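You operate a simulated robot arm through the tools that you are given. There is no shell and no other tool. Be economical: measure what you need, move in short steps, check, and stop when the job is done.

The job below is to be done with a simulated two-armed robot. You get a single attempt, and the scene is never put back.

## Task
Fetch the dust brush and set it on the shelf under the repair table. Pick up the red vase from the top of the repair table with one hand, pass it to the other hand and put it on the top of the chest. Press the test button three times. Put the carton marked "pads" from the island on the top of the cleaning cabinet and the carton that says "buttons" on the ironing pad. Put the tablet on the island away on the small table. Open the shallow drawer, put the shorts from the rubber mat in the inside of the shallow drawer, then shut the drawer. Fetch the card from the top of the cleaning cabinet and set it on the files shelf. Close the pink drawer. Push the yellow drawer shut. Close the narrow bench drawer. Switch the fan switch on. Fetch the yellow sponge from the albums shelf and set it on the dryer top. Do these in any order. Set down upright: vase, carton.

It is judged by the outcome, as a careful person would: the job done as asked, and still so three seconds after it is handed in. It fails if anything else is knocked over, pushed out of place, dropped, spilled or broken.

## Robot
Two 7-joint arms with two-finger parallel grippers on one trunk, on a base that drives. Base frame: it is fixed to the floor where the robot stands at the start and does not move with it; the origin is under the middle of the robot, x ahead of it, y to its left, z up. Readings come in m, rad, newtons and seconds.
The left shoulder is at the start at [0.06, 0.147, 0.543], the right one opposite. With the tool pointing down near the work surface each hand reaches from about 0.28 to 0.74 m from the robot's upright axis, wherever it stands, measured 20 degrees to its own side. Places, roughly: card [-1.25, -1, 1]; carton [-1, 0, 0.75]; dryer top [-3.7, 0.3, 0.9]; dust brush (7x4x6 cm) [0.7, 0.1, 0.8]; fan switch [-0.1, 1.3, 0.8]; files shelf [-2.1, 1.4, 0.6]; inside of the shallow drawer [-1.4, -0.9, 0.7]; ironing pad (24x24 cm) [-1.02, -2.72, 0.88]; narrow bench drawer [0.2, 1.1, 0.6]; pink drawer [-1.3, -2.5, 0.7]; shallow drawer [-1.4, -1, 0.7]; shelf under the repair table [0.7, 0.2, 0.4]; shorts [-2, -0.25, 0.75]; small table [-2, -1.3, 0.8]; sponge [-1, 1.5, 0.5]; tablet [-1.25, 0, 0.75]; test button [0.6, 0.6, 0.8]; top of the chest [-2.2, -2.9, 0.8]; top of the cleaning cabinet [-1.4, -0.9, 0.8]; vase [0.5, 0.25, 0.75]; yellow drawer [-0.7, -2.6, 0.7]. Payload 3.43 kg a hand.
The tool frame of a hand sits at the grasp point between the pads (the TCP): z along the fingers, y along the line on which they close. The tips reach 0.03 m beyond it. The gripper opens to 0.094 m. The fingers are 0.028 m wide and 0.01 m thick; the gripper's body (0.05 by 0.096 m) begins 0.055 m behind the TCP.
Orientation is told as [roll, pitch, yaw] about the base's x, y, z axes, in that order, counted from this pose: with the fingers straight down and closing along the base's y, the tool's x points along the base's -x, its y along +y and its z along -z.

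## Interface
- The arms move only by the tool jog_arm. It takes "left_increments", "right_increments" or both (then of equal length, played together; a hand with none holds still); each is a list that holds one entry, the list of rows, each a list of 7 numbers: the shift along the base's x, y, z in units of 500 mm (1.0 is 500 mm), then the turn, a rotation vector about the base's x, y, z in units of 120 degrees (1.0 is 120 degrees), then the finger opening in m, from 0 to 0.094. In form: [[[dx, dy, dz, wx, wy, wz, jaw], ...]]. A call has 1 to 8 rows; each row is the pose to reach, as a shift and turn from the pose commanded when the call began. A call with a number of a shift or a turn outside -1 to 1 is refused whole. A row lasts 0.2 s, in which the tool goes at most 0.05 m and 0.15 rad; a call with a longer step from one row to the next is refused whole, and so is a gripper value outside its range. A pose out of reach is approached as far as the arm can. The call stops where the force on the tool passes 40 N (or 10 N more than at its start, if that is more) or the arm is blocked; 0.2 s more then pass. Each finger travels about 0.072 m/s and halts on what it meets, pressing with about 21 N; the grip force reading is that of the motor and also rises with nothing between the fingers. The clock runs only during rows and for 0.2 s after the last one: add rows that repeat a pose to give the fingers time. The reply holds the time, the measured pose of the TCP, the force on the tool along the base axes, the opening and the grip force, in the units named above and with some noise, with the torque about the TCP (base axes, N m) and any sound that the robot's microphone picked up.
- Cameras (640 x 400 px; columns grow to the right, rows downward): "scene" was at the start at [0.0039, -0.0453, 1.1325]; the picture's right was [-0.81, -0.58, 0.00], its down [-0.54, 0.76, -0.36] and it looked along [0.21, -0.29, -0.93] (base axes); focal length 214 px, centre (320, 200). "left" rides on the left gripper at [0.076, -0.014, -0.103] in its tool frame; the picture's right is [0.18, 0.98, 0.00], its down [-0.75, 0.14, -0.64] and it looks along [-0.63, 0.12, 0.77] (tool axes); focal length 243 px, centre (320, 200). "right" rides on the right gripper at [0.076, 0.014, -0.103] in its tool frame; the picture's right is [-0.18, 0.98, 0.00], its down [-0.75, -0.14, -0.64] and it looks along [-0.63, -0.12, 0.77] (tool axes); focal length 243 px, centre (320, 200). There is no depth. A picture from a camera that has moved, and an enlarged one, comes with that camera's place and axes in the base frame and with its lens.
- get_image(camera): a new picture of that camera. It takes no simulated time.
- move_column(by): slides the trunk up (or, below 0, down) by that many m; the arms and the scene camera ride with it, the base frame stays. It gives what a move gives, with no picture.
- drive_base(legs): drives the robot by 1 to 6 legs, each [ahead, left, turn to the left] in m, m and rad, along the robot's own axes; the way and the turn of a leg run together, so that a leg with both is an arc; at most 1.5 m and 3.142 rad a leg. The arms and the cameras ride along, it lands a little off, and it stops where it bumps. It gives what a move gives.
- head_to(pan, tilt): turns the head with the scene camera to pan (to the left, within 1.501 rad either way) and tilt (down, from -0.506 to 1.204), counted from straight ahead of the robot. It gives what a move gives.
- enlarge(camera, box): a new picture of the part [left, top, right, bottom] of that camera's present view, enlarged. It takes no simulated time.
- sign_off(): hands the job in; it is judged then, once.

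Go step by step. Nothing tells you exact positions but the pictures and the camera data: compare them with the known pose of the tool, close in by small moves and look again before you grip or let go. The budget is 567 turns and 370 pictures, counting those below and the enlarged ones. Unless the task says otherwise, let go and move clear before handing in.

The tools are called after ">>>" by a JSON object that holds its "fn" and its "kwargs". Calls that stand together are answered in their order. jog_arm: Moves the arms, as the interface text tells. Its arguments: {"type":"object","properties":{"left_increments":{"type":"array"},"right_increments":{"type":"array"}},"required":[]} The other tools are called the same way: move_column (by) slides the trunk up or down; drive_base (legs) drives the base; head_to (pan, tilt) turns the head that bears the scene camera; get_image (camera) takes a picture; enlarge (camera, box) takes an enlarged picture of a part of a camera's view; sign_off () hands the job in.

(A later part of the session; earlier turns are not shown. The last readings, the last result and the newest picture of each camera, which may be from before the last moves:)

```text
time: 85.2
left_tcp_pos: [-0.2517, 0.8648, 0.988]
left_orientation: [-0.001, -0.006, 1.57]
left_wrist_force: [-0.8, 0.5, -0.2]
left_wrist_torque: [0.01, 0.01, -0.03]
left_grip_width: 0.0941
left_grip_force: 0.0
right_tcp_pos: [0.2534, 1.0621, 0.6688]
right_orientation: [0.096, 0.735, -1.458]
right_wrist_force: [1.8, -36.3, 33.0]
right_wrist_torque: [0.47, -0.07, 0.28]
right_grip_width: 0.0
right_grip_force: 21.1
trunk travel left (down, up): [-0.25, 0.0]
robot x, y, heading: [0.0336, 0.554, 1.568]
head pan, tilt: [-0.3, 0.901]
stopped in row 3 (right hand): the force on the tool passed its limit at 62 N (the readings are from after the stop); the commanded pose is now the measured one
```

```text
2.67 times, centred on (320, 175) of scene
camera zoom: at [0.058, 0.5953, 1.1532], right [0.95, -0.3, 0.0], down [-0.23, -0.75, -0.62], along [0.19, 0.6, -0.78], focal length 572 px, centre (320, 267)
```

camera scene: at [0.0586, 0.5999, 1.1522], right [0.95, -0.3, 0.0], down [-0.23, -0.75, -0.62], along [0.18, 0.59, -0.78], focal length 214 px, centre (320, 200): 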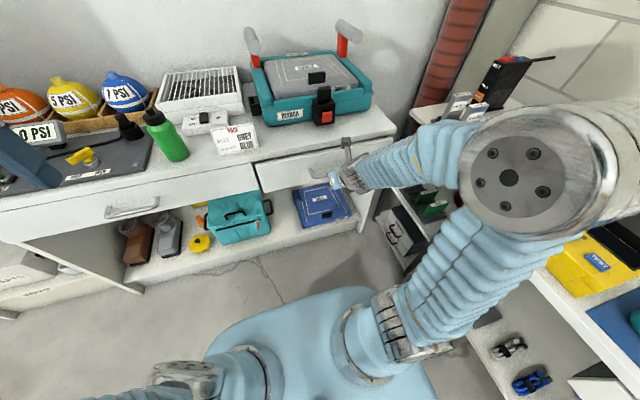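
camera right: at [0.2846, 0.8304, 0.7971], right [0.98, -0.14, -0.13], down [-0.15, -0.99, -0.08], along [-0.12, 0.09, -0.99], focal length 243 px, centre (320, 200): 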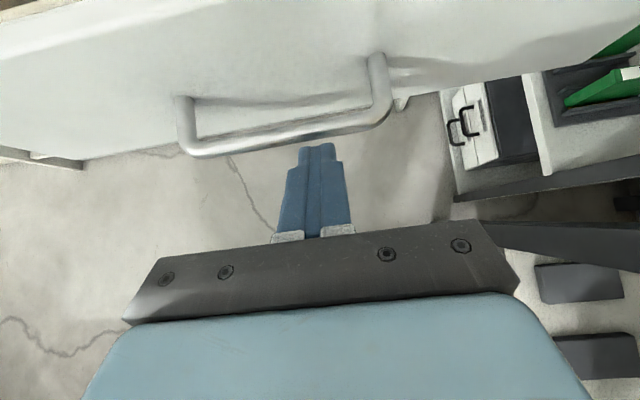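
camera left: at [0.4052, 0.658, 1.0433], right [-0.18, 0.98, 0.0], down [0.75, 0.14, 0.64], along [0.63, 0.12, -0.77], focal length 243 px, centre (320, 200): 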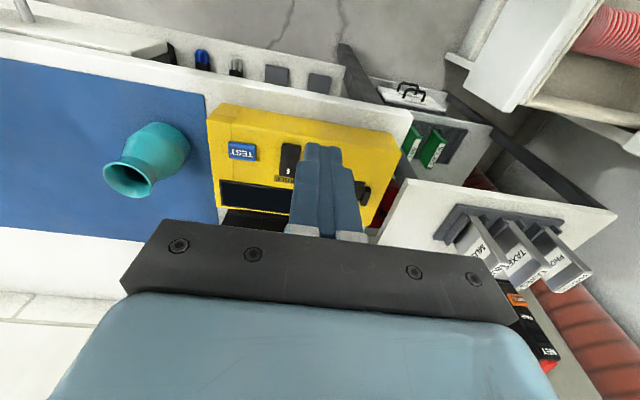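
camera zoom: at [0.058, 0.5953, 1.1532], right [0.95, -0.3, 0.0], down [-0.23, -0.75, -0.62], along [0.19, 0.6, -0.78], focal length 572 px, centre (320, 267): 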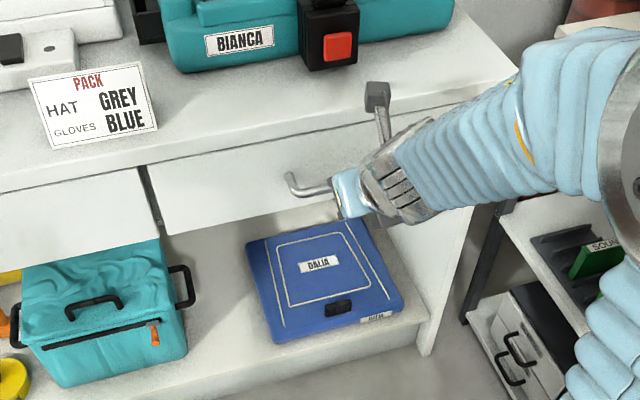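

The drawer is shut. I'll back off and look closely at the fan switch near (-0.10, 1.27).

>>> {"fn": "jog_arm", "kwargs": {"right_increments": [[[0, -0.03, 0, 0, 0, 0, 0.0], [0, -0.1, 0, 0, 0, 0, 0.0]]]}}

>>> {"fn": "drive_base", "kwargs": {"legs": [[-0.12, 0, 0]]}}

>>> {"fn": "head_to", "kwargs": {"pan": 0.15, "tilt": 0.75}}

>>> {"fn": "get_image", "kwargs": {"camera": "scene"}}

>>> {"fn": "enlarge", "kwargs": {"camera": "scene", "box": [220, 100, 380, 200]}}

```text
time: 85.8
left_tcp_pos: [-0.2514, 0.8675, 0.9864]
left_orientation: [0.002, -0.002, 1.569]
left_wrist_force: [0.5, -0.8, -0.6]
left_wrist_torque: [0.0, -0.01, 0.03]
left_grip_width: 0.0936
left_grip_force: 0.0
right_tcp_pos: [0.2546, 1.0151, 0.6642]
right_orientation: [0.097, 0.731, -1.46]
right_wrist_force: [0.4, -0.9, -0.3]
right_wrist_torque: [0.01, -0.01, -0.02]
right_grip_width: 0.0003
right_grip_force: 20.3
trunk travel left (down, up): [-0.25, 0.0]
robot x, y, heading: [0.0337, 0.5542, 1.566]
head pan, tilt: [-0.3, 0.901]
```

```text
time: 87.0
left_tcp_pos: [-0.2517, 0.7492, 0.9872]
left_orientation: [0.0, -0.003, 1.571]
left_wrist_force: [1.4, -0.1, -0.8]
left_wrist_torque: [-0.01, -0.01, 0.02]
left_grip_width: 0.0936
left_grip_force: 0.1
right_tcp_pos: [0.2535, 0.8972, 0.6641]
right_orientation: [0.095, 0.73, -1.458]
right_wrist_force: [0.7, -0.4, -0.5]
right_wrist_torque: [-0.01, 0.0, 0.01]
right_grip_width: 0.0002
right_grip_force: 20.6
trunk travel left (down, up): [-0.25, 0.0]
robot x, y, heading: [0.0357, 0.4375, 1.567]
head pan, tilt: [-0.3, 0.901]
```

```text
time: 87.9
left_tcp_pos: [-0.2523, 0.7471, 0.9854]
left_orientation: [0.002, -0.001, 1.571]
left_wrist_force: [-0.1, -0.5, -0.8]
left_wrist_torque: [0.01, -0.01, -0.01]
left_grip_width: 0.0938
left_grip_force: 0.1
right_tcp_pos: [0.2535, 0.8974, 0.6653]
right_orientation: [0.096, 0.729, -1.457]
right_wrist_force: [0.0, 1.0, -0.5]
right_wrist_torque: [-0.01, -0.01, 0.02]
right_grip_width: 0.0
right_grip_force: 21.2
trunk travel left (down, up): [-0.25, 0.0]
robot x, y, heading: [0.031, 0.4373, 1.567]
head pan, tilt: [0.15, 0.75]
```

```text
318 pictures are left
camera scene: at [0.0238, 0.4898, 1.1642], right [0.99, 0.15, 0.0], down [0.1, -0.67, -0.73], along [-0.11, 0.72, -0.68], focal length 214 px, centre (320, 200)
```

scene: 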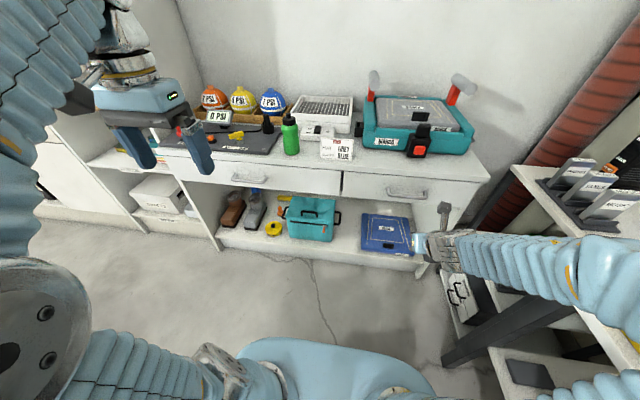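

```text
4.00 times, centred on (300, 150) of scene
camera zoom: at [0.0238, 0.4898, 1.1642], right [0.99, 0.15, 0.0], down [0.1, -0.67, -0.73], along [-0.11, 0.72, -0.68], focal length 858 px, centre (400, 400)
```

zoom: 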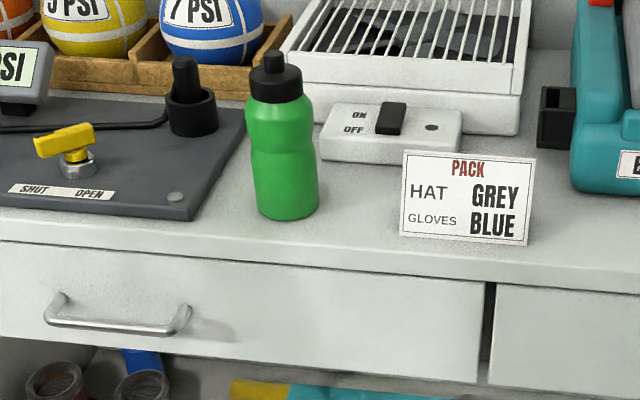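

The fan switch is a black lever on a white block with ON at the far side and OFF near. I'll bring the left wrist camera closer to inspect it.

>>> {"fn": "jog_arm", "kwargs": {"left_increments": [[[0.05, 0.06, 0, 0, 0, 0, 0.05], [0.1, 0.12, 0, 0, 0, 0, 0.0], [0.15, 0.18, 0, 0, 0, 0, 0.0], [0.2, 0.24, 0, 0, 0, 0, 0.0], [0.25, 0.3, 0, 0, 0, 0, 0.0], [0.3, 0.36, 0, 0, 0, 0, 0.0]]]}}

>>> {"fn": "get_image", "kwargs": {"camera": "left"}}

```text
time: 89.3
left_tcp_pos: [-0.1044, 0.9166, 0.9684]
left_orientation: [0.002, -0.004, 1.572]
left_wrist_force: [-0.6, -1.0, 0.3]
left_wrist_torque: [0.03, 0.01, 0.04]
left_grip_width: 0.0002
left_grip_force: 20.8
left hand out of reach, approached as far as the arm can: row 5, 6
right_tcp_pos: [0.2533, 0.8954, 0.6648]
right_orientation: [0.094, 0.731, -1.457]
right_wrist_force: [-0.1, 0.3, -0.7]
right_wrist_torque: [0.01, 0.04, 0.02]
right_grip_width: 0.0
right_grip_force: 20.6
trunk travel left (down, up): [-0.25, 0.0]
robot x, y, heading: [0.035, 0.4355, 1.568]
head pan, tilt: [0.15, 0.75]
```

```text
316 pictures are left
camera left: at [-0.0911, 0.8394, 1.0706], right [-0.98, -0.18, 0.0], down [-0.14, 0.75, 0.65], along [-0.12, 0.63, -0.76], focal length 243 px, centre (320, 200)
```

left: 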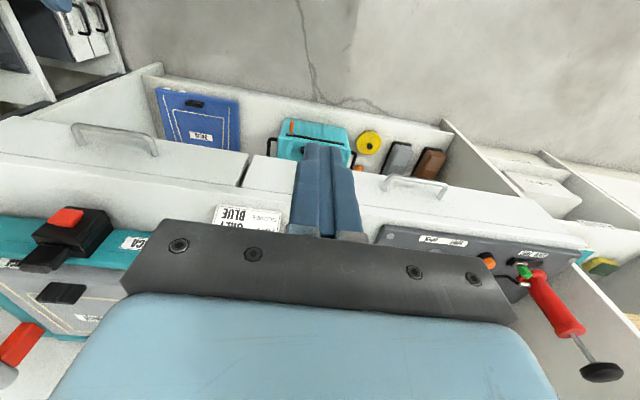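

>>> {"fn": "drive_base", "kwargs": {"legs": [[0.1, 0, 0]]}}

>>> {"fn": "enlarge", "kwargs": {"camera": "scene", "box": [270, 80, 350, 130]}}

```text
time: 90.5
left_tcp_pos: [-0.1042, 1.0151, 0.9689]
left_orientation: [0.003, -0.003, 1.571]
left_wrist_force: [-0.4, 0.3, 1.1]
left_wrist_torque: [0.01, -0.01, 0.02]
left_grip_width: 0.0
left_grip_force: 21.3
right_tcp_pos: [0.2525, 0.9964, 0.6647]
right_orientation: [0.096, 0.728, -1.458]
right_wrist_force: [-0.4, 0.3, -0.3]
right_wrist_torque: [-0.01, 0.02, 0.0]
right_grip_width: 0.0
right_grip_force: 21.2
trunk travel left (down, up): [-0.25, 0.0]
robot x, y, heading: [0.0368, 0.5374, 1.568]
head pan, tilt: [0.15, 0.75]
```

```text
8.00 times, centred on (310, 105) of scene
camera zoom: at [0.0239, 0.5896, 1.1642], right [0.99, 0.15, 0.0], down [0.1, -0.67, -0.73], along [-0.11, 0.72, -0.68], focal length 1716 px, centre (400, 960)
```

zoom: 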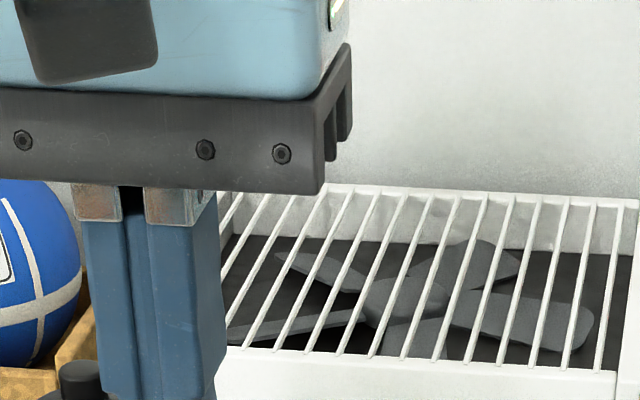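

>>> {"fn": "enlarge", "kwargs": {"camera": "scene", "box": [260, 110, 372, 180]}}

```text
5.71 times, centred on (316, 145) of scene
camera zoom: at [0.0239, 0.5896, 1.1642], right [0.99, 0.15, 0.0], down [0.1, -0.67, -0.73], along [-0.11, 0.72, -0.68], focal length 1226 px, centre (343, 514)
```

zoom: 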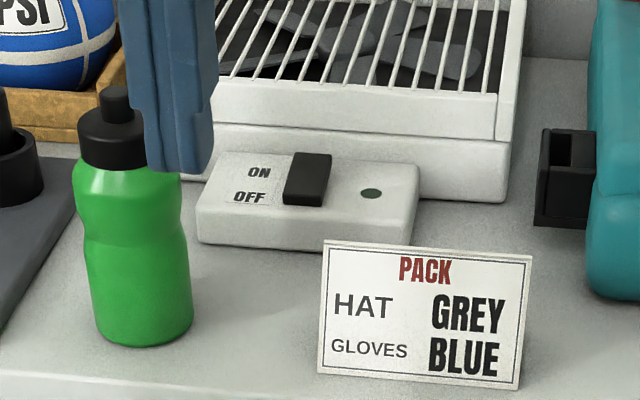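

I need the switch's exact position, so I'll lower the trunk a bit for a second viewpoint.

>>> {"fn": "move_column", "kwargs": {"by": -0.15}}

>>> {"fn": "enlarge", "kwargs": {"camera": "scene", "box": [260, 50, 420, 150]}}

```text
time: 92.2
left_tcp_pos: [-0.1041, 1.0168, 0.8177]
left_orientation: [0.002, -0.005, 1.572]
left_wrist_force: [-0.2, 0.3, 0.4]
left_wrist_torque: [0.02, 0.0, 0.01]
left_grip_width: 0.0002
left_grip_force: 20.9
right_tcp_pos: [0.2513, 0.9977, 0.514]
right_orientation: [0.097, 0.73, -1.457]
right_wrist_force: [-0.4, 0.0, 0.0]
right_wrist_torque: [0.0, 0.01, 0.0]
right_grip_width: 0.0002
right_grip_force: 21.1
trunk travel left (down, up): [-0.1, 0.15]
robot x, y, heading: [0.0334, 0.542, 1.576]
head pan, tilt: [0.15, 0.75]
```

```text
4.00 times, centred on (340, 100) of scene
camera zoom: at [0.0238, 0.5898, 1.0143], right [0.99, 0.15, 0.0], down [0.1, -0.67, -0.73], along [-0.11, 0.72, -0.68], focal length 858 px, centre (240, 600)
```

zoom: 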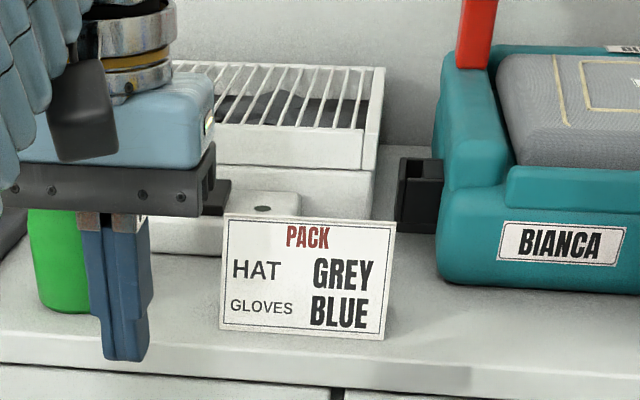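

The block top is at about z 0.774 and the rocker's ON end near (-0.109, 1.318). I'll pull the right arm back, raise the trunk and move closer.

>>> {"fn": "move_column", "kwargs": {"by": 0.15}}

>>> {"fn": "jog_arm", "kwargs": {"right_increments": [[[0, -0.08, 0, 0, 0, 0, 0.0], [0, -0.16, 0, 0, 0, 0, 0.0], [0, -0.24, 0, 0, 0, 0, 0.0], [0, -0.3, 0, 0, 0, 0, 0.0]]]}}

>>> {"fn": "drive_base", "kwargs": {"legs": [[0.1, 0, 0]]}}

>>> {"fn": "jog_arm", "kwargs": {"left_increments": [[[0, 0.08, -0.02, 0, 0, 0, 0.0], [0, 0.16, -0.04, 0, 0, 0, 0.0], [-0.01, 0.24, -0.06, 0, 0, 0, 0.0], [-0.01, 0.32, -0.08, 0, 0, 0, 0.0], [-0.01, 0.4, -0.1, 0, 0, 0, 0.0]]]}}

>>> {"fn": "enlarge", "kwargs": {"camera": "scene", "box": [220, 80, 380, 180]}}

```text
time: 94.0
left_tcp_pos: [-0.1047, 1.0165, 0.9693]
left_orientation: [0.001, -0.003, 1.573]
left_wrist_force: [-0.9, 0.4, -0.2]
left_wrist_torque: [-0.01, -0.01, -0.01]
left_grip_width: 0.0002
left_grip_force: 21.0
right_tcp_pos: [0.2519, 0.9963, 0.6655]
right_orientation: [0.093, 0.729, -1.458]
right_wrist_force: [0.1, 0.4, 0.7]
right_wrist_torque: [0.01, 0.0, -0.02]
right_grip_width: 0.0
right_grip_force: 21.4
trunk travel left (down, up): [-0.25, 0.0]
robot x, y, heading: [0.0363, 0.5375, 1.574]
head pan, tilt: [0.15, 0.75]
```

```text
time: 95.0
left_tcp_pos: [-0.1042, 1.0163, 0.9688]
left_orientation: [0.001, -0.003, 1.572]
left_wrist_force: [0.5, 0.1, 0.1]
left_wrist_torque: [-0.03, 0.05, 0.0]
left_grip_width: 0.0
left_grip_force: 21.6
right_tcp_pos: [0.2593, 0.9127, 0.723]
right_orientation: [0.019, 0.711, -1.507]
right_wrist_force: [-0.6, 0.5, 0.2]
right_wrist_torque: [0.0, 0.01, 0.01]
right_grip_width: 0.0
right_grip_force: 20.6
right hand out of reach, approached as far as the arm can: row 1, 2, 3, 4
trunk travel left (down, up): [-0.25, 0.0]
robot x, y, heading: [0.0367, 0.5367, 1.575]
head pan, tilt: [0.15, 0.75]
```

```text
time: 96.1
left_tcp_pos: [-0.105, 1.1179, 0.9685]
left_orientation: [0.001, -0.003, 1.572]
left_wrist_force: [-0.4, -0.4, -0.2]
left_wrist_torque: [0.01, 0.02, 0.01]
left_grip_width: 0.0
left_grip_force: 21.1
right_tcp_pos: [0.2567, 1.0149, 0.7241]
right_orientation: [0.028, 0.712, -1.497]
right_wrist_force: [-0.8, 0.5, -0.8]
right_wrist_torque: [-0.03, 0.0, 0.0]
right_grip_width: 0.0001
right_grip_force: 21.0
trunk travel left (down, up): [-0.25, 0.0]
robot x, y, heading: [0.0345, 0.6391, 1.572]
head pan, tilt: [0.15, 0.75]
```

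```text
time: 97.3
left_tcp_pos: [-0.0926, 1.1831, 0.8969]
left_orientation: [0.003, -0.004, 1.57]
left_wrist_force: [-0.4, 0.4, -0.5]
left_wrist_torque: [-0.04, 0.01, 0.02]
left_grip_width: 0.0
left_grip_force: 20.9
left hand out of reach, approached as far as the arm can: row 1, 2, 3, 4, 5
right_tcp_pos: [0.2563, 1.0146, 0.7238]
right_orientation: [0.026, 0.709, -1.497]
right_wrist_force: [0.7, 1.3, 0.3]
right_wrist_torque: [-0.02, 0.0, -0.01]
right_grip_width: 0.0001
right_grip_force: 21.1
trunk travel left (down, up): [-0.25, 0.0]
robot x, y, heading: [0.0353, 0.639, 1.573]
head pan, tilt: [0.15, 0.75]
```

```text
4.00 times, centred on (300, 130) of scene
camera zoom: at [0.0238, 0.6907, 1.1642], right [0.99, 0.15, 0.0], down [0.1, -0.67, -0.73], along [-0.11, 0.72, -0.68], focal length 858 px, centre (400, 480)
```

zoom: 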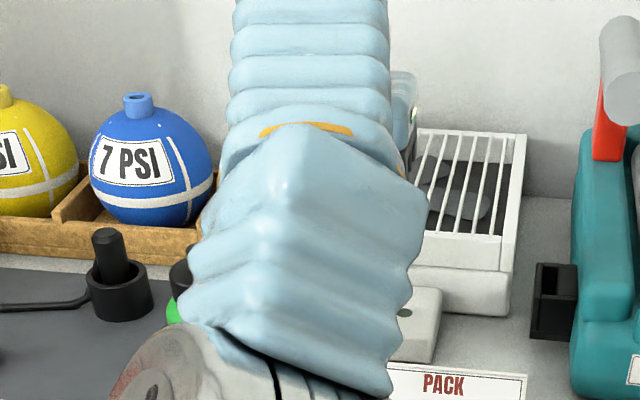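

The arm is short of reach here. I'll straighten the right hand upward out of the way so that the base can move closer.

>>> {"fn": "jog_arm", "kwargs": {"right_increments": [[[0, 0, 0.06, -0.05, 0, 0, 0.0], [0, -0.02, 0.12, -0.1, 0, 0, 0.0], [0, -0.04, 0.18, -0.15, 0, 0, 0.0], [-0.02, -0.06, 0.24, -0.2, 0, 0, 0.0], [-0.04, -0.08, 0.3, -0.25, 0, 0, 0.0], [-0.06, -0.1, 0.36, -0.3, 0, 0, 0.0], [-0.08, -0.14, 0.42, -0.34, 0, 0, 0.0], [-0.08, -0.18, 0.42, -0.34, 0, 0, 0.0]]]}}

>>> {"fn": "get_image", "kwargs": {"camera": "scene"}}

```text
time: 99.1
left_tcp_pos: [-0.0927, 1.1824, 0.8972]
left_orientation: [0.0, -0.003, 1.571]
left_wrist_force: [0.2, 1.0, 0.2]
left_wrist_torque: [-0.04, -0.04, -0.01]
left_grip_width: 0.0
left_grip_force: 20.9
right_tcp_pos: [0.2166, 0.9237, 0.9347]
right_orientation: [-0.022, 0.0, -1.514]
right_wrist_force: [-0.2, -0.6, -0.1]
right_wrist_torque: [0.0, 0.02, 0.01]
right_grip_width: 0.0
right_grip_force: 20.9
trunk travel left (down, up): [-0.25, 0.0]
robot x, y, heading: [0.0348, 0.6389, 1.571]
head pan, tilt: [0.15, 0.75]
```

```text
311 pictures are left
camera scene: at [0.0239, 0.691, 1.1642], right [0.99, 0.15, 0.0], down [0.1, -0.67, -0.73], along [-0.11, 0.72, -0.68], focal length 214 px, centre (320, 200)
```

scene: 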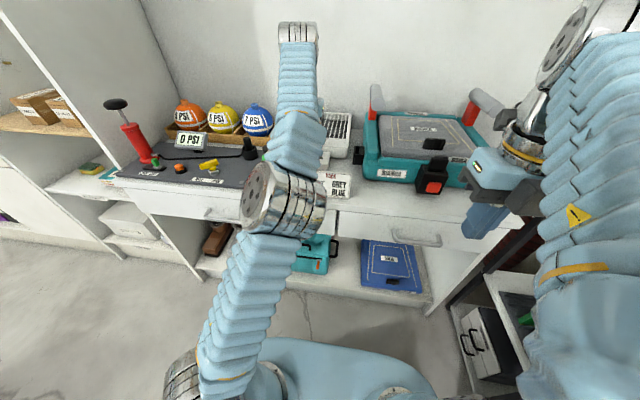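

>>> {"fn": "drive_base", "kwargs": {"legs": [[0.07, 0, 0]]}}

>>> {"fn": "jog_arm", "kwargs": {"left_increments": [[[-0.02, 0.04, -0.01, 0, 0, 0, 0.0], [-0.034, 0.09, -0.03, 0, 0, 0, 0.0], [-0.034, 0.13, -0.06, 0, 0, 0, 0.0], [-0.034, 0.13, -0.09, 0, 0, 0, 0.0]]]}}

>>> {"fn": "get_image", "kwargs": {"camera": "left"}}

>>> {"fn": "get_image", "kwargs": {"camera": "scene"}}

```text
time: 100.1
left_tcp_pos: [-0.092, 1.2528, 0.897]
left_orientation: [0.002, -0.005, 1.57]
left_wrist_force: [0.6, 0.5, 0.5]
left_wrist_torque: [0.03, -0.03, -0.01]
left_grip_width: 0.0
left_grip_force: 20.7
right_tcp_pos: [0.2173, 0.9965, 0.9339]
right_orientation: [-0.022, -0.001, -1.514]
right_wrist_force: [0.0, -0.6, -0.8]
right_wrist_torque: [0.01, -0.02, 0.0]
right_grip_width: 0.0
right_grip_force: 21.1
trunk travel left (down, up): [-0.25, 0.0]
robot x, y, heading: [0.0346, 0.7116, 1.569]
head pan, tilt: [0.15, 0.75]
```

```text
time: 101.1
left_tcp_pos: [-0.0884, 1.2663, 0.8488]
left_orientation: [0.002, -0.005, 1.571]
left_wrist_force: [0.0, 0.2, 0.2]
left_wrist_torque: [0.0, 0.01, -0.01]
left_grip_width: 0.0
left_grip_force: 21.1
left hand out of reach, approached as far as the arm can: row 1, 2, 3, 4
right_tcp_pos: [0.2171, 0.9963, 0.9337]
right_orientation: [-0.022, 0.0, -1.514]
right_wrist_force: [-0.3, 0.8, -0.3]
right_wrist_torque: [0.0, 0.0, 0.02]
right_grip_width: 0.0
right_grip_force: 20.8
trunk travel left (down, up): [-0.25, 0.0]
robot x, y, heading: [0.0342, 0.708, 1.57]
head pan, tilt: [0.15, 0.75]
```

```text
310 pictures are left
camera left: at [-0.0756, 1.1895, 0.9512], right [-0.98, -0.18, 0.0], down [-0.14, 0.75, 0.65], along [-0.12, 0.63, -0.76], focal length 243 px, centre (320, 200)
```

left: 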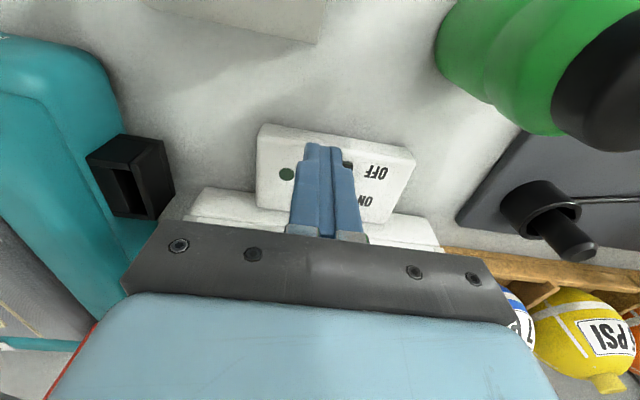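

```text
309 pictures are left
camera scene: at [0.0241, 0.7614, 1.1642], right [0.99, 0.15, 0.0], down [0.1, -0.67, -0.73], along [-0.11, 0.72, -0.68], focal length 214 px, centre (320, 200)
```

scene: 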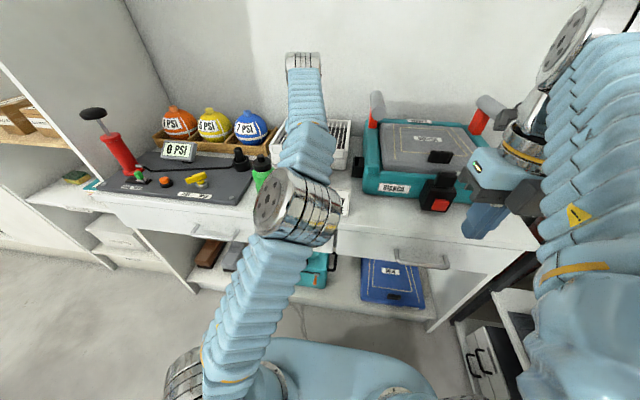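

The target is still slightly out of reach; there's room for another 5 cm forward. Then I'll shift onto the ON end of the rocker.

>>> {"fn": "drive_base", "kwargs": {"legs": [[0.05, 0, 0]]}}

>>> {"fn": "jog_arm", "kwargs": {"left_increments": [[[-0.03, 0, 0, 0, 0, 0, 0.0], [-0.05, 0.004, 0, 0, 0, 0, 0.0], [-0.05, 0.008, -0.03, 0, 0, 0, 0.0]]]}}

>>> {"fn": "get_image", "kwargs": {"camera": "left"}}

```text
time: 102.0
left_tcp_pos: [-0.0891, 1.3154, 0.8491]
left_orientation: [0.003, -0.004, 1.569]
left_wrist_force: [0.6, 0.5, -0.2]
left_wrist_torque: [0.01, -0.01, 0.02]
left_grip_width: 0.0
left_grip_force: 21.1
right_tcp_pos: [0.217, 1.0458, 0.9338]
right_orientation: [-0.023, -0.001, -1.516]
right_wrist_force: [-0.8, -0.5, -0.7]
right_wrist_torque: [0.0, 0.0, 0.0]
right_grip_width: 0.0
right_grip_force: 21.1
trunk travel left (down, up): [-0.25, 0.0]
robot x, y, heading: [0.0344, 0.7585, 1.574]
head pan, tilt: [0.15, 0.75]
```

```text
time: 102.8
left_tcp_pos: [-0.1145, 1.3201, 0.8354]
left_orientation: [0.001, -0.003, 1.569]
left_wrist_force: [0.7, -0.3, -1.0]
left_wrist_torque: [-0.03, -0.04, 0.05]
left_grip_width: 0.0001
left_grip_force: 20.6
right_tcp_pos: [0.2166, 1.0452, 0.9338]
right_orientation: [-0.024, 0.0, -1.515]
right_wrist_force: [0.2, 0.1, 0.6]
right_wrist_torque: [-0.01, -0.01, 0.03]
right_grip_width: 0.0001
right_grip_force: 20.7
trunk travel left (down, up): [-0.25, 0.0]
robot x, y, heading: [0.0361, 0.7606, 1.572]
head pan, tilt: [0.15, 0.75]
```

```text
308 pictures are left
camera left: at [-0.101, 1.2433, 0.9366], right [-0.98, -0.18, 0.0], down [-0.14, 0.75, 0.65], along [-0.12, 0.63, -0.76], focal length 243 px, centre (320, 200)
```

left: 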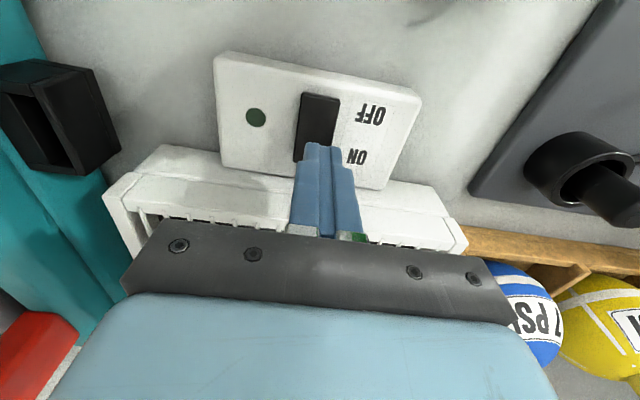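

The finger is just above the ON half of the rocker. Pressing it down gently.

>>> {"fn": "jog_arm", "kwargs": {"left_increments": [[[0.008, 0.012, -0.02, 0, 0, 0, 0.0], [0.008, 0.012, -0.036, 0, 0, 0, 0.0], [0.008, 0.012, -0.044, 0, 0, 0, 0.0], [0.008, 0.012, -0.052, 0, 0, 0, 0.0], [0.008, 0.012, -0.06, 0, 0, 0, 0.0]]]}}

>>> {"fn": "get_image", "kwargs": {"camera": "left"}}

```text
time: 104.0
left_tcp_pos: [-0.11, 1.3263, 0.8118]
left_orientation: [0.002, -0.016, 1.57]
left_wrist_force: [1.2, -4.4, 17.4]
left_wrist_torque: [-0.29, -0.06, 0.03]
left_grip_width: 0.0
left_grip_force: 21.0
right_tcp_pos: [0.2193, 1.0436, 0.9342]
right_orientation: [-0.024, 0.002, -1.515]
right_wrist_force: [0.3, -0.2, -0.3]
right_wrist_torque: [-0.02, 0.01, 0.02]
right_grip_width: 0.0002
right_grip_force: 20.6
trunk travel left (down, up): [-0.25, 0.0]
robot x, y, heading: [0.0352, 0.7594, 1.57]
head pan, tilt: [0.15, 0.75]
stopped in row 5 (left hand): the force on the tool passed its limit at 46 N (the readings are from after the stop); the commanded pose is now the measured one
```

```text
307 pictures are left
camera left: at [-0.0966, 1.2479, 0.9134], right [-0.98, -0.18, 0.0], down [-0.14, 0.74, 0.66], along [-0.12, 0.64, -0.76], focal length 243 px, centre (320, 200)
```

left: 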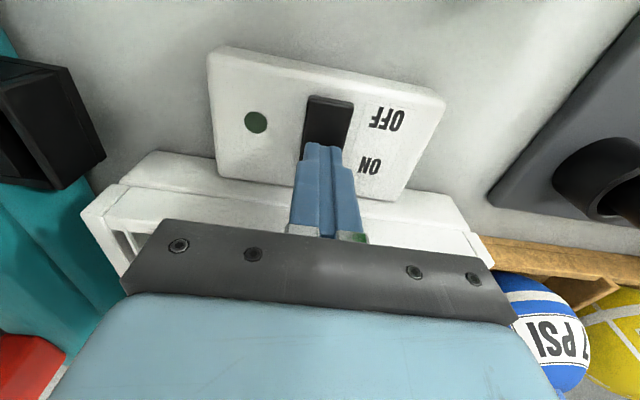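

>>> {"fn": "jog_arm", "kwargs": {"left_increments": [[[0, 0, 0.05, 0, 0, 0, 0.0], [0, 0, 0.12, 0, 0, 0, 0.0], [0, -0.06, 0.16, 0, 0, 0, 0.0], [0, -0.14, 0.2, 0, 0, 0, 0.0], [0, -0.22, 0.2, 0, 0, 0, 0.0]]]}}

>>> {"fn": "enlarge", "kwargs": {"camera": "left", "box": [200, 60, 440, 210]}}

>>> {"fn": "enlarge", "kwargs": {"camera": "scene", "box": [260, 110, 388, 190]}}

```text
time: 105.2
left_tcp_pos: [-0.1109, 1.2175, 0.9099]
left_orientation: [0.002, -0.015, 1.571]
left_wrist_force: [-0.2, -0.9, -0.3]
left_wrist_torque: [-0.02, 0.0, 0.02]
left_grip_width: 0.0
left_grip_force: 21.0
left hand out of reach, approached as far as the arm can: row 2
right_tcp_pos: [0.2163, 1.0459, 0.9344]
right_orientation: [-0.023, 0.001, -1.515]
right_wrist_force: [1.1, 0.6, -1.0]
right_wrist_torque: [0.02, 0.03, 0.02]
right_grip_width: 0.0003
right_grip_force: 21.2
trunk travel left (down, up): [-0.25, 0.0]
robot x, y, heading: [0.0362, 0.758, 1.574]
head pan, tilt: [0.15, 0.75]
```

```text
2.67 times, centred on (320, 135) of left
camera zoom: at [-0.0975, 1.1401, 1.0118], right [-0.98, -0.18, 0.0], down [-0.14, 0.74, 0.65], along [-0.12, 0.64, -0.76], focal length 647 px, centre (320, 373)
```

zoom: 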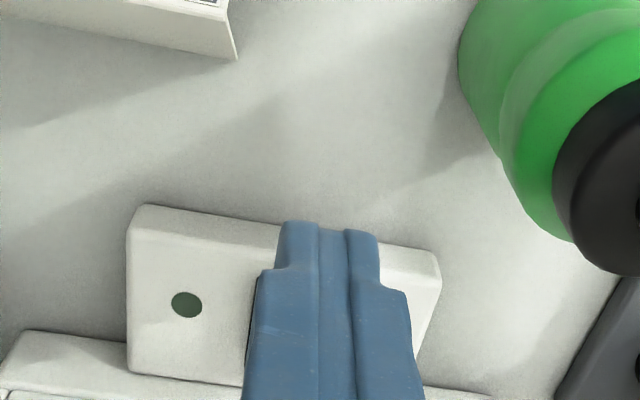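

```text
5.00 times, centred on (324, 150) of scene
camera zoom: at [0.0238, 0.8115, 1.1642], right [0.99, 0.15, 0.0], down [0.1, -0.67, -0.73], along [-0.11, 0.72, -0.68], focal length 1072 px, centre (300, 450)
```

zoom: 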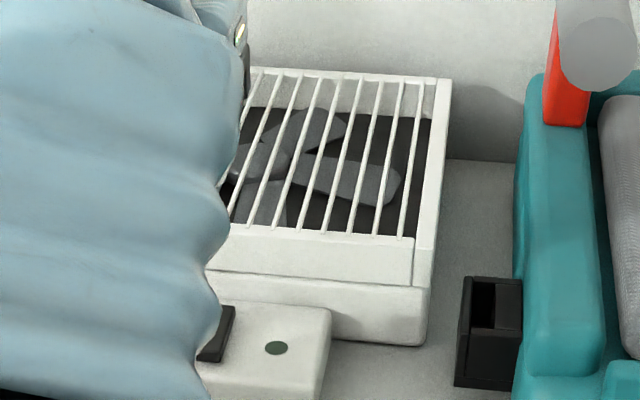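

>>> {"fn": "jog_arm", "kwargs": {"left_increments": [[[0.0, -0.08, 0.04, 0, 0, 0, 0.0], [-0.06, -0.14, 0.06, 0, 0, 0, 0.0], [-0.14, -0.18, 0.08, 0, 0, 0, 0.0], [-0.22, -0.22, 0.08, 0, 0, 0, 0.0], [-0.3, -0.26, 0.08, 0, 0, 0, 0.0]]]}}

>>> {"fn": "enlarge", "kwargs": {"camera": "scene", "box": [250, 110, 378, 190]}}

```text
time: 106.4
left_tcp_pos: [-0.2612, 1.0872, 0.9501]
left_orientation: [0.0, -0.014, 1.57]
left_wrist_force: [-0.5, -0.3, -0.2]
left_wrist_torque: [0.01, 0.05, -0.04]
left_grip_width: 0.0
left_grip_force: 20.7
right_tcp_pos: [0.2168, 1.0458, 0.9328]
right_orientation: [-0.023, -0.001, -1.516]
right_wrist_force: [0.4, 1.4, 0.7]
right_wrist_torque: [0.02, 0.03, 0.02]
right_grip_width: 0.0
right_grip_force: 20.9
trunk travel left (down, up): [-0.25, 0.0]
robot x, y, heading: [0.034, 0.7612, 1.566]
head pan, tilt: [0.15, 0.75]
```

```text
5.00 times, centred on (314, 150) of scene
camera zoom: at [0.0241, 0.8113, 1.1642], right [0.99, 0.15, 0.0], down [0.1, -0.67, -0.73], along [-0.11, 0.72, -0.68], focal length 1072 px, centre (350, 450)
```

zoom: 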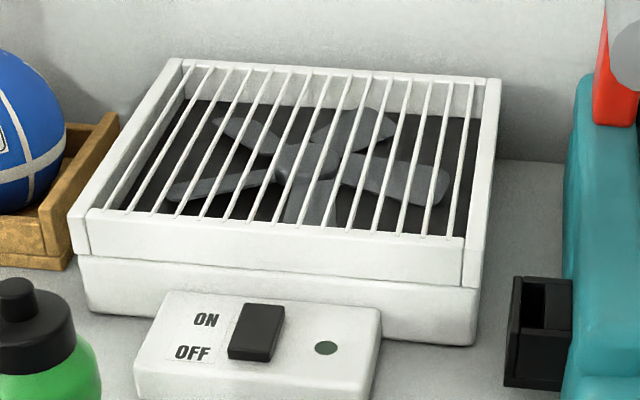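

>>> {"fn": "enlarge", "kwargs": {"camera": "scene", "box": [284, 164, 332, 194]}}

>>> {"fn": "get_image", "kwargs": {"camera": "left"}}

```text
13.33 times, centred on (308, 179) of scene
camera zoom: at [0.0241, 0.8113, 1.1642], right [0.99, 0.15, 0.0], down [0.1, -0.67, -0.73], along [-0.11, 0.72, -0.68], focal length 2860 px, centre (480, 480)
```

zoom: 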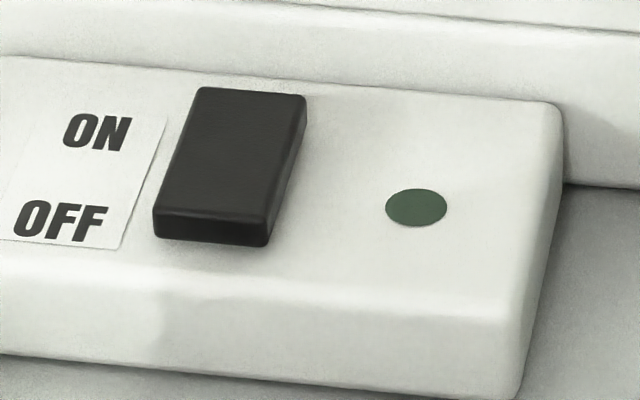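

```text
302 pictures are left
camera left: at [-0.2476, 1.0093, 1.0511], right [-0.98, -0.18, 0.0], down [-0.14, 0.74, 0.65], along [-0.12, 0.64, -0.76], focal length 243 px, centre (320, 200)
```

left: 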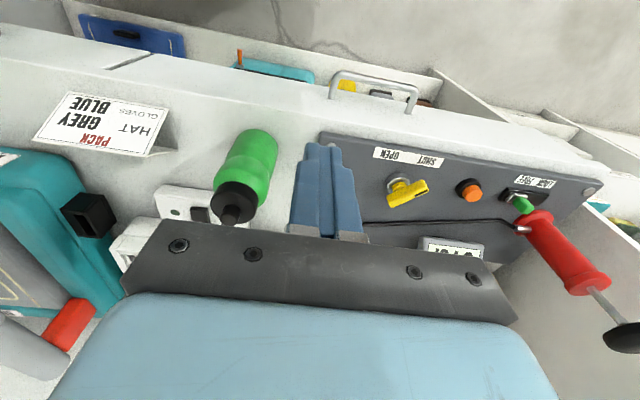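

No click was heard and the lamp is still dark. I'll back off a little and lower the trunk for a flatter view of the rocker's tilt.

>>> {"fn": "drive_base", "kwargs": {"legs": [[-0.14, 0, 0]]}}

>>> {"fn": "move_column", "kwargs": {"by": -0.22}}

>>> {"fn": "head_to", "kwargs": {"pan": 0.2, "tilt": 0.25}}

>>> {"fn": "enlarge", "kwargs": {"camera": "scene", "box": [256, 160, 384, 240]}}

```text
time: 107.7
left_tcp_pos: [-0.2602, 0.9461, 0.9497]
left_orientation: [0.002, -0.012, 1.569]
left_wrist_force: [-0.1, -0.7, 0.3]
left_wrist_torque: [0.01, 0.01, -0.01]
left_grip_width: 0.0
left_grip_force: 21.1
right_tcp_pos: [0.2171, 0.9034, 0.9332]
right_orientation: [-0.023, 0.001, -1.516]
right_wrist_force: [-0.1, -0.6, 0.3]
right_wrist_torque: [0.0, -0.02, 0.04]
right_grip_width: 0.0001
right_grip_force: 20.8
trunk travel left (down, up): [-0.25, 0.0]
robot x, y, heading: [0.037, 0.6163, 1.57]
head pan, tilt: [0.15, 0.75]
```

```text
time: 110.0
left_tcp_pos: [-0.2609, 0.9464, 0.7304]
left_orientation: [0.002, -0.015, 1.569]
left_wrist_force: [1.0, -0.2, 0.1]
left_wrist_torque: [0.05, 0.02, 0.0]
left_grip_width: 0.0
left_grip_force: 21.2
right_tcp_pos: [0.2174, 0.903, 0.7126]
right_orientation: [-0.023, 0.0, -1.514]
right_wrist_force: [-0.2, -0.2, 0.8]
right_wrist_torque: [-0.01, 0.01, -0.01]
right_grip_width: 0.0001
right_grip_force: 21.2
trunk travel left (down, up): [-0.03, 0.22]
robot x, y, heading: [0.0333, 0.615, 1.572]
head pan, tilt: [0.15, 0.75]
```

```text
time: 111.0
left_tcp_pos: [-0.2603, 0.9461, 0.7296]
left_orientation: [0.001, -0.013, 1.568]
left_wrist_force: [0.0, -0.9, -0.1]
left_wrist_torque: [-0.01, 0.01, 0.01]
left_grip_width: 0.0
left_grip_force: 20.9
right_tcp_pos: [0.2165, 0.9028, 0.7127]
right_orientation: [-0.024, 0.0, -1.516]
right_wrist_force: [0.4, 0.3, -0.6]
right_wrist_torque: [-0.01, 0.01, 0.01]
right_grip_width: 0.0
right_grip_force: 21.7
trunk travel left (down, up): [-0.03, 0.22]
robot x, y, heading: [0.0339, 0.6184, 1.572]
head pan, tilt: [0.201, 0.25]
```

```text
5.00 times, centred on (320, 200) of scene
camera zoom: at [0.0176, 0.6791, 0.9892], right [0.98, 0.2, 0.0], down [0.05, -0.24, -0.97], along [-0.19, 0.95, -0.25], focal length 1072 px, centre (320, 200)
```

zoom: 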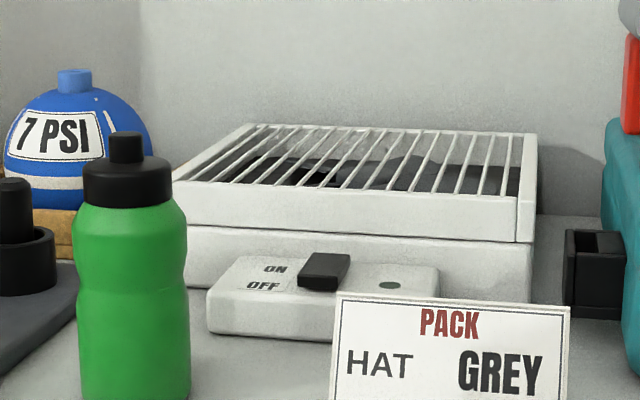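

>>> {"fn": "enlarge", "kwargs": {"camera": "scene", "box": [304, 204, 336, 224]}}

```text
16.00 times, centred on (320, 214) of scene
camera zoom: at [0.0176, 0.6791, 0.9892], right [0.98, 0.2, 0.0], down [0.05, -0.24, -0.97], along [-0.19, 0.95, -0.25], focal length 3432 px, centre (320, -24)
```

zoom: 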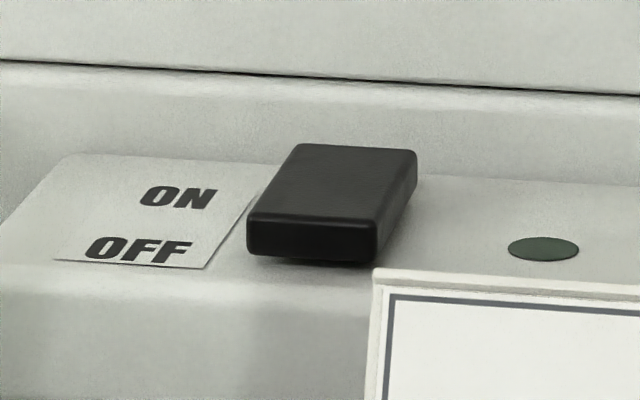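

The rocker is sitting level: my wide fingertip straddled its pivot. Turned 90°, the closed fingers are narrower along y and can press just the ON end, so I'll set that up.

>>> {"fn": "move_column", "kwargs": {"by": 0.22}}

>>> {"fn": "jog_arm", "kwargs": {"left_increments": [[[0, 0, 0, 0, 0, 0.07, 0.0], [0, 0, 0, 0, 0, 0.14, 0.0], [0, 0, 0, 0, 0, 0.21, 0.0], [0, 0, 0, 0, 0, 0.28, 0.0], [0, 0, 0, 0, 0, 0.35, 0.0], [0, 0, 0, 0, 0, 0.42, 0.0], [0, 0, 0, 0, 0, 0.49, 0.0], [0, 0, 0, 0, 0, 0.56, 0.0]]]}}

>>> {"fn": "jog_arm", "kwargs": {"left_increments": [[[0.06, 0, 0, 0, 0, 0.065, 0.0], [0.12, 0, 0, 0, 0, 0.13, 0.0], [0.18, 0, 0, 0, 0, 0.19, 0.0], [0.24, 0.05, 0, 0, 0, 0.19, 0.0], [0.3, 0.1, 0, 0, 0, 0.19, 0.0]]]}}

>>> {"fn": "get_image", "kwargs": {"camera": "left"}}

```text
time: 113.3
left_tcp_pos: [-0.2613, 0.9464, 0.9504]
left_orientation: [0.003, -0.014, 1.569]
left_wrist_force: [-0.3, 0.1, 0.2]
left_wrist_torque: [-0.02, -0.02, -0.01]
left_grip_width: 0.0001
left_grip_force: 20.0
right_tcp_pos: [0.2163, 0.9019, 0.9352]
right_orientation: [-0.022, -0.001, -1.514]
right_wrist_force: [-0.7, 0.0, 0.2]
right_wrist_torque: [0.01, -0.01, 0.01]
right_grip_width: 0.0
right_grip_force: 21.2
trunk travel left (down, up): [-0.25, 0.0]
robot x, y, heading: [0.0366, 0.6196, 1.571]
head pan, tilt: [0.201, 0.25]
```

```text
time: 115.1
left_tcp_pos: [-0.2603, 0.946, 0.9501]
left_orientation: [0.002, -0.014, 2.746]
left_wrist_force: [-0.3, 0.3, -1.3]
left_wrist_torque: [0.04, 0.0, -0.03]
left_grip_width: 0.0
left_grip_force: 21.3
right_tcp_pos: [0.2169, 0.9035, 0.935]
right_orientation: [-0.023, 0.0, -1.513]
right_wrist_force: [0.1, 0.3, -0.2]
right_wrist_torque: [0.01, 0.02, 0.01]
right_grip_width: 0.0
right_grip_force: 21.2
trunk travel left (down, up): [-0.25, 0.0]
robot x, y, heading: [0.0359, 0.6201, 1.569]
head pan, tilt: [0.201, 0.25]
```

```text
time: 116.3
left_tcp_pos: [-0.1103, 0.9966, 0.9514]
left_orientation: [0.002, -0.015, -3.141]
left_wrist_force: [-0.8, -0.6, 0.2]
left_wrist_torque: [0.04, 0.02, -0.02]
left_grip_width: 0.0002
left_grip_force: 21.2
right_tcp_pos: [0.2169, 0.9035, 0.9344]
right_orientation: [-0.024, 0.001, -1.513]
right_wrist_force: [-0.1, 0.3, -0.3]
right_wrist_torque: [0.02, -0.02, 0.0]
right_grip_width: 0.0002
right_grip_force: 20.9
trunk travel left (down, up): [-0.25, 0.0]
robot x, y, heading: [0.0363, 0.6193, 1.573]
head pan, tilt: [0.201, 0.25]
```

```text
299 pictures are left
camera left: at [-0.0339, 1.0094, 1.052], right [0.18, -0.98, 0.0], down [-0.74, -0.14, 0.65], along [-0.64, -0.12, -0.76], focal length 243 px, centre (320, 200)
```

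left: 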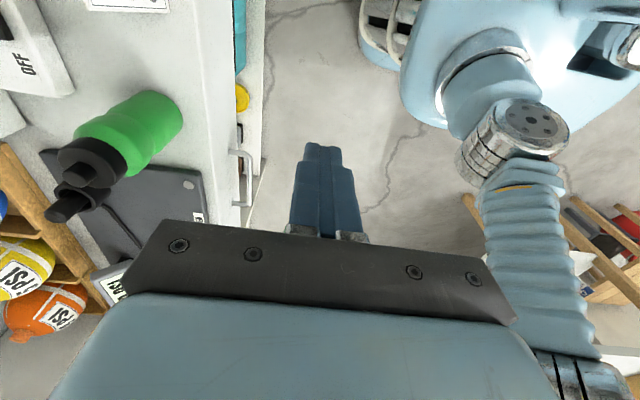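

>>> {"fn": "drive_base", "kwargs": {"legs": [[0.14, 0, 0]]}}

>>> {"fn": "jog_arm", "kwargs": {"left_increments": [[[0, 0.08, -0.03, 0, 0, 0, 0.0], [0, 0.15, -0.07, 0, 0, 0, 0.0], [0, 0.22, -0.11, 0, 0, 0, 0.0], [0, 0.29, -0.15, 0, 0, 0, 0.0], [0, 0.35, -0.18, 0, 0, 0, 0.0], [0, 0.385, -0.2, 0, 0, 0, 0.0], [0, 0.385, -0.22, 0, 0, 0, 0.0]]]}}

>>> {"fn": "get_image", "kwargs": {"camera": "left"}}

```text
time: 117.6
left_tcp_pos: [-0.1109, 1.1366, 0.9508]
left_orientation: [0.002, -0.014, 3.142]
left_wrist_force: [0.1, 0.1, 0.9]
left_wrist_torque: [-0.01, 0.01, 0.01]
left_grip_width: 0.0002
left_grip_force: 21.0
right_tcp_pos: [0.2174, 1.0465, 0.9344]
right_orientation: [-0.023, -0.002, -1.516]
right_wrist_force: [0.2, 0.2, -0.5]
right_wrist_torque: [0.02, -0.01, 0.01]
right_grip_width: 0.0
right_grip_force: 20.3
trunk travel left (down, up): [-0.25, 0.0]
robot x, y, heading: [0.0377, 0.759, 1.574]
head pan, tilt: [0.201, 0.25]
```

```text
time: 119.2
left_tcp_pos: [-0.1104, 1.3295, 0.8406]
left_orientation: [0.005, -0.014, 3.14]
left_wrist_force: [-0.3, 0.8, 0.5]
left_wrist_torque: [0.01, -0.01, -0.05]
left_grip_width: 0.0002
left_grip_force: 21.2
right_tcp_pos: [0.2176, 1.0442, 0.9351]
right_orientation: [-0.021, -0.002, -1.515]
right_wrist_force: [0.6, -0.6, -0.2]
right_wrist_torque: [0.0, -0.02, -0.01]
right_grip_width: 0.0003
right_grip_force: 21.4
trunk travel left (down, up): [-0.25, 0.0]
robot x, y, heading: [0.0376, 0.7596, 1.571]
head pan, tilt: [0.201, 0.25]
```

```text
298 pictures are left
camera left: at [-0.0339, 1.3432, 0.9416], right [0.18, -0.98, 0.0], down [-0.74, -0.14, 0.65], along [-0.64, -0.12, -0.76], focal length 243 px, centre (320, 200)
```

left: 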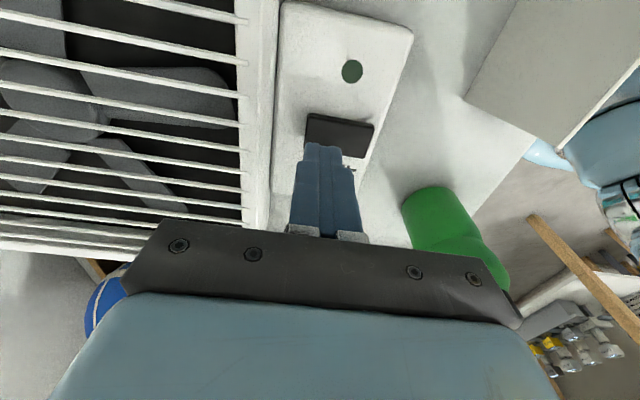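

The rocker spans y 1.293–1.339 and the housing starts at about 1.36, so I can press right at the ON end at y≈1.336.

>>> {"fn": "jog_arm", "kwargs": {"left_increments": [[[0, 0.013, -0.02, 0, 0, 0, 0.0], [0, 0.013, -0.04, 0, 0, 0, 0.0], [0, 0.013, -0.05, 0, 0, 0, 0.0], [0, 0.013, -0.06, 0, 0, 0, 0.0], [0, 0.013, -0.066, 0, 0, 0, 0.0], [0, 0.013, -0.072, 0, 0, 0, 0.0]]]}}

>>> {"fn": "get_image", "kwargs": {"camera": "left"}}

```text
time: 120.6
left_tcp_pos: [-0.1111, 1.3358, 0.81]
left_orientation: [-0.011, -0.01, -3.141]
left_wrist_force: [-0.1, -2.7, 12.6]
left_wrist_torque: [-0.2, -0.15, -0.05]
left_grip_width: 0.0004
left_grip_force: 21.4
right_tcp_pos: [0.2166, 1.0444, 0.9333]
right_orientation: [-0.022, 0.003, -1.515]
right_wrist_force: [0.0, 0.1, 0.1]
right_wrist_torque: [-0.01, -0.03, -0.02]
right_grip_width: 0.0
right_grip_force: 20.6
trunk travel left (down, up): [-0.25, 0.0]
robot x, y, heading: [0.0317, 0.7584, 1.57]
head pan, tilt: [0.201, 0.25]
heard: click
stopped in row 6 (left hand): the force on the tool passed its limit at 44 N (the readings are from after the stop); the commanded pose is now the measured one
```

```text
297 pictures are left
camera left: at [-0.0348, 1.3484, 0.9127], right [0.18, -0.98, -0.01], down [-0.75, -0.15, 0.65], along [-0.64, -0.11, -0.76], focal length 243 px, centre (320, 200)
```

left: 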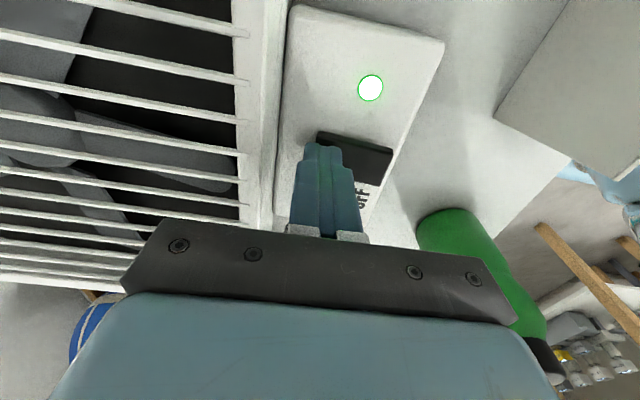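

The lamp is lit: the fan is on. I'll lift clear, back away, then go for the sponge on the albums shelf to the left.

>>> {"fn": "jog_arm", "kwargs": {"left_increments": [[[0, 0, 0.06, 0, 0, 0, 0.0], [0, -0.02, 0.12, 0, 0, 0, 0.0], [0, -0.1, 0.18, 0, 0, 0, 0.0], [0, -0.18, 0.22, 0, 0, 0, 0.0], [0, -0.26, 0.26, 0, 0, 0, 0.0], [0, -0.34, 0.28, 0, 0, 0, 0.0], [0, -0.42, 0.28, 0, 0, 0, 0.0]]]}}

>>> {"fn": "drive_base", "kwargs": {"legs": [[-0.3, 0, 0], [0, 0.95, 0]]}}

>>> {"fn": "head_to", "kwargs": {"pan": 0.0, "tilt": 0.5}}

>>> {"fn": "get_image", "kwargs": {"camera": "scene"}}

```text
time: 122.2
left_tcp_pos: [-0.1119, 1.1271, 0.949]
left_orientation: [-0.009, -0.012, -3.14]
left_wrist_force: [-0.1, -0.1, 0.5]
left_wrist_torque: [-0.03, 0.01, 0.01]
left_grip_width: 0.0
left_grip_force: 20.8
right_tcp_pos: [0.2175, 1.0458, 0.9333]
right_orientation: [-0.022, 0.002, -1.515]
right_wrist_force: [1.0, 0.5, 0.1]
right_wrist_torque: [-0.02, 0.01, 0.01]
right_grip_width: 0.0
right_grip_force: 20.7
trunk travel left (down, up): [-0.25, 0.0]
robot x, y, heading: [0.0327, 0.7596, 1.568]
head pan, tilt: [0.201, 0.25]
```

```text
time: 128.8
left_tcp_pos: [-1.0637, 0.8272, 0.9481]
left_orientation: [-0.008, -0.013, -3.138]
left_wrist_force: [0.2, -1.3, -0.4]
left_wrist_torque: [-0.04, 0.0, 0.01]
left_grip_width: 0.0
left_grip_force: 20.7
right_tcp_pos: [-0.7351, 0.7458, 0.9339]
right_orientation: [-0.024, 0.001, -1.511]
right_wrist_force: [-0.3, -0.1, 0.3]
right_wrist_torque: [-0.01, -0.04, 0.01]
right_grip_width: 0.0
right_grip_force: 20.8
trunk travel left (down, up): [-0.25, 0.0]
robot x, y, heading: [-0.9172, 0.4564, 1.573]
head pan, tilt: [0.201, 0.25]
```

```text
time: 129.6
left_tcp_pos: [-1.0624, 0.8271, 0.9492]
left_orientation: [-0.01, -0.012, -3.137]
left_wrist_force: [0.1, -0.5, 0.2]
left_wrist_torque: [0.01, 0.03, 0.02]
left_grip_width: 0.0002
left_grip_force: 20.9
right_tcp_pos: [-0.7353, 0.7447, 0.9334]
right_orientation: [-0.022, 0.002, -1.511]
right_wrist_force: [0.6, 0.5, -0.7]
right_wrist_torque: [-0.02, 0.0, -0.01]
right_grip_width: 0.0001
right_grip_force: 20.9
trunk travel left (down, up): [-0.25, 0.0]
robot x, y, heading: [-0.9151, 0.4585, 1.572]
head pan, tilt: [0.0, 0.499]
```

```text
296 pictures are left
camera scene: at [-0.9152, 0.519, 1.1862], right [1.0, 0.0, 0.0], down [0.0, -0.48, -0.88], along [0.0, 0.88, -0.48], focal length 214 px, centre (320, 200)
```

scene: 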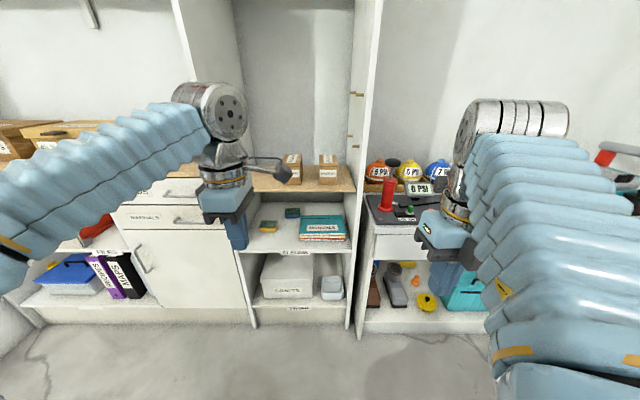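

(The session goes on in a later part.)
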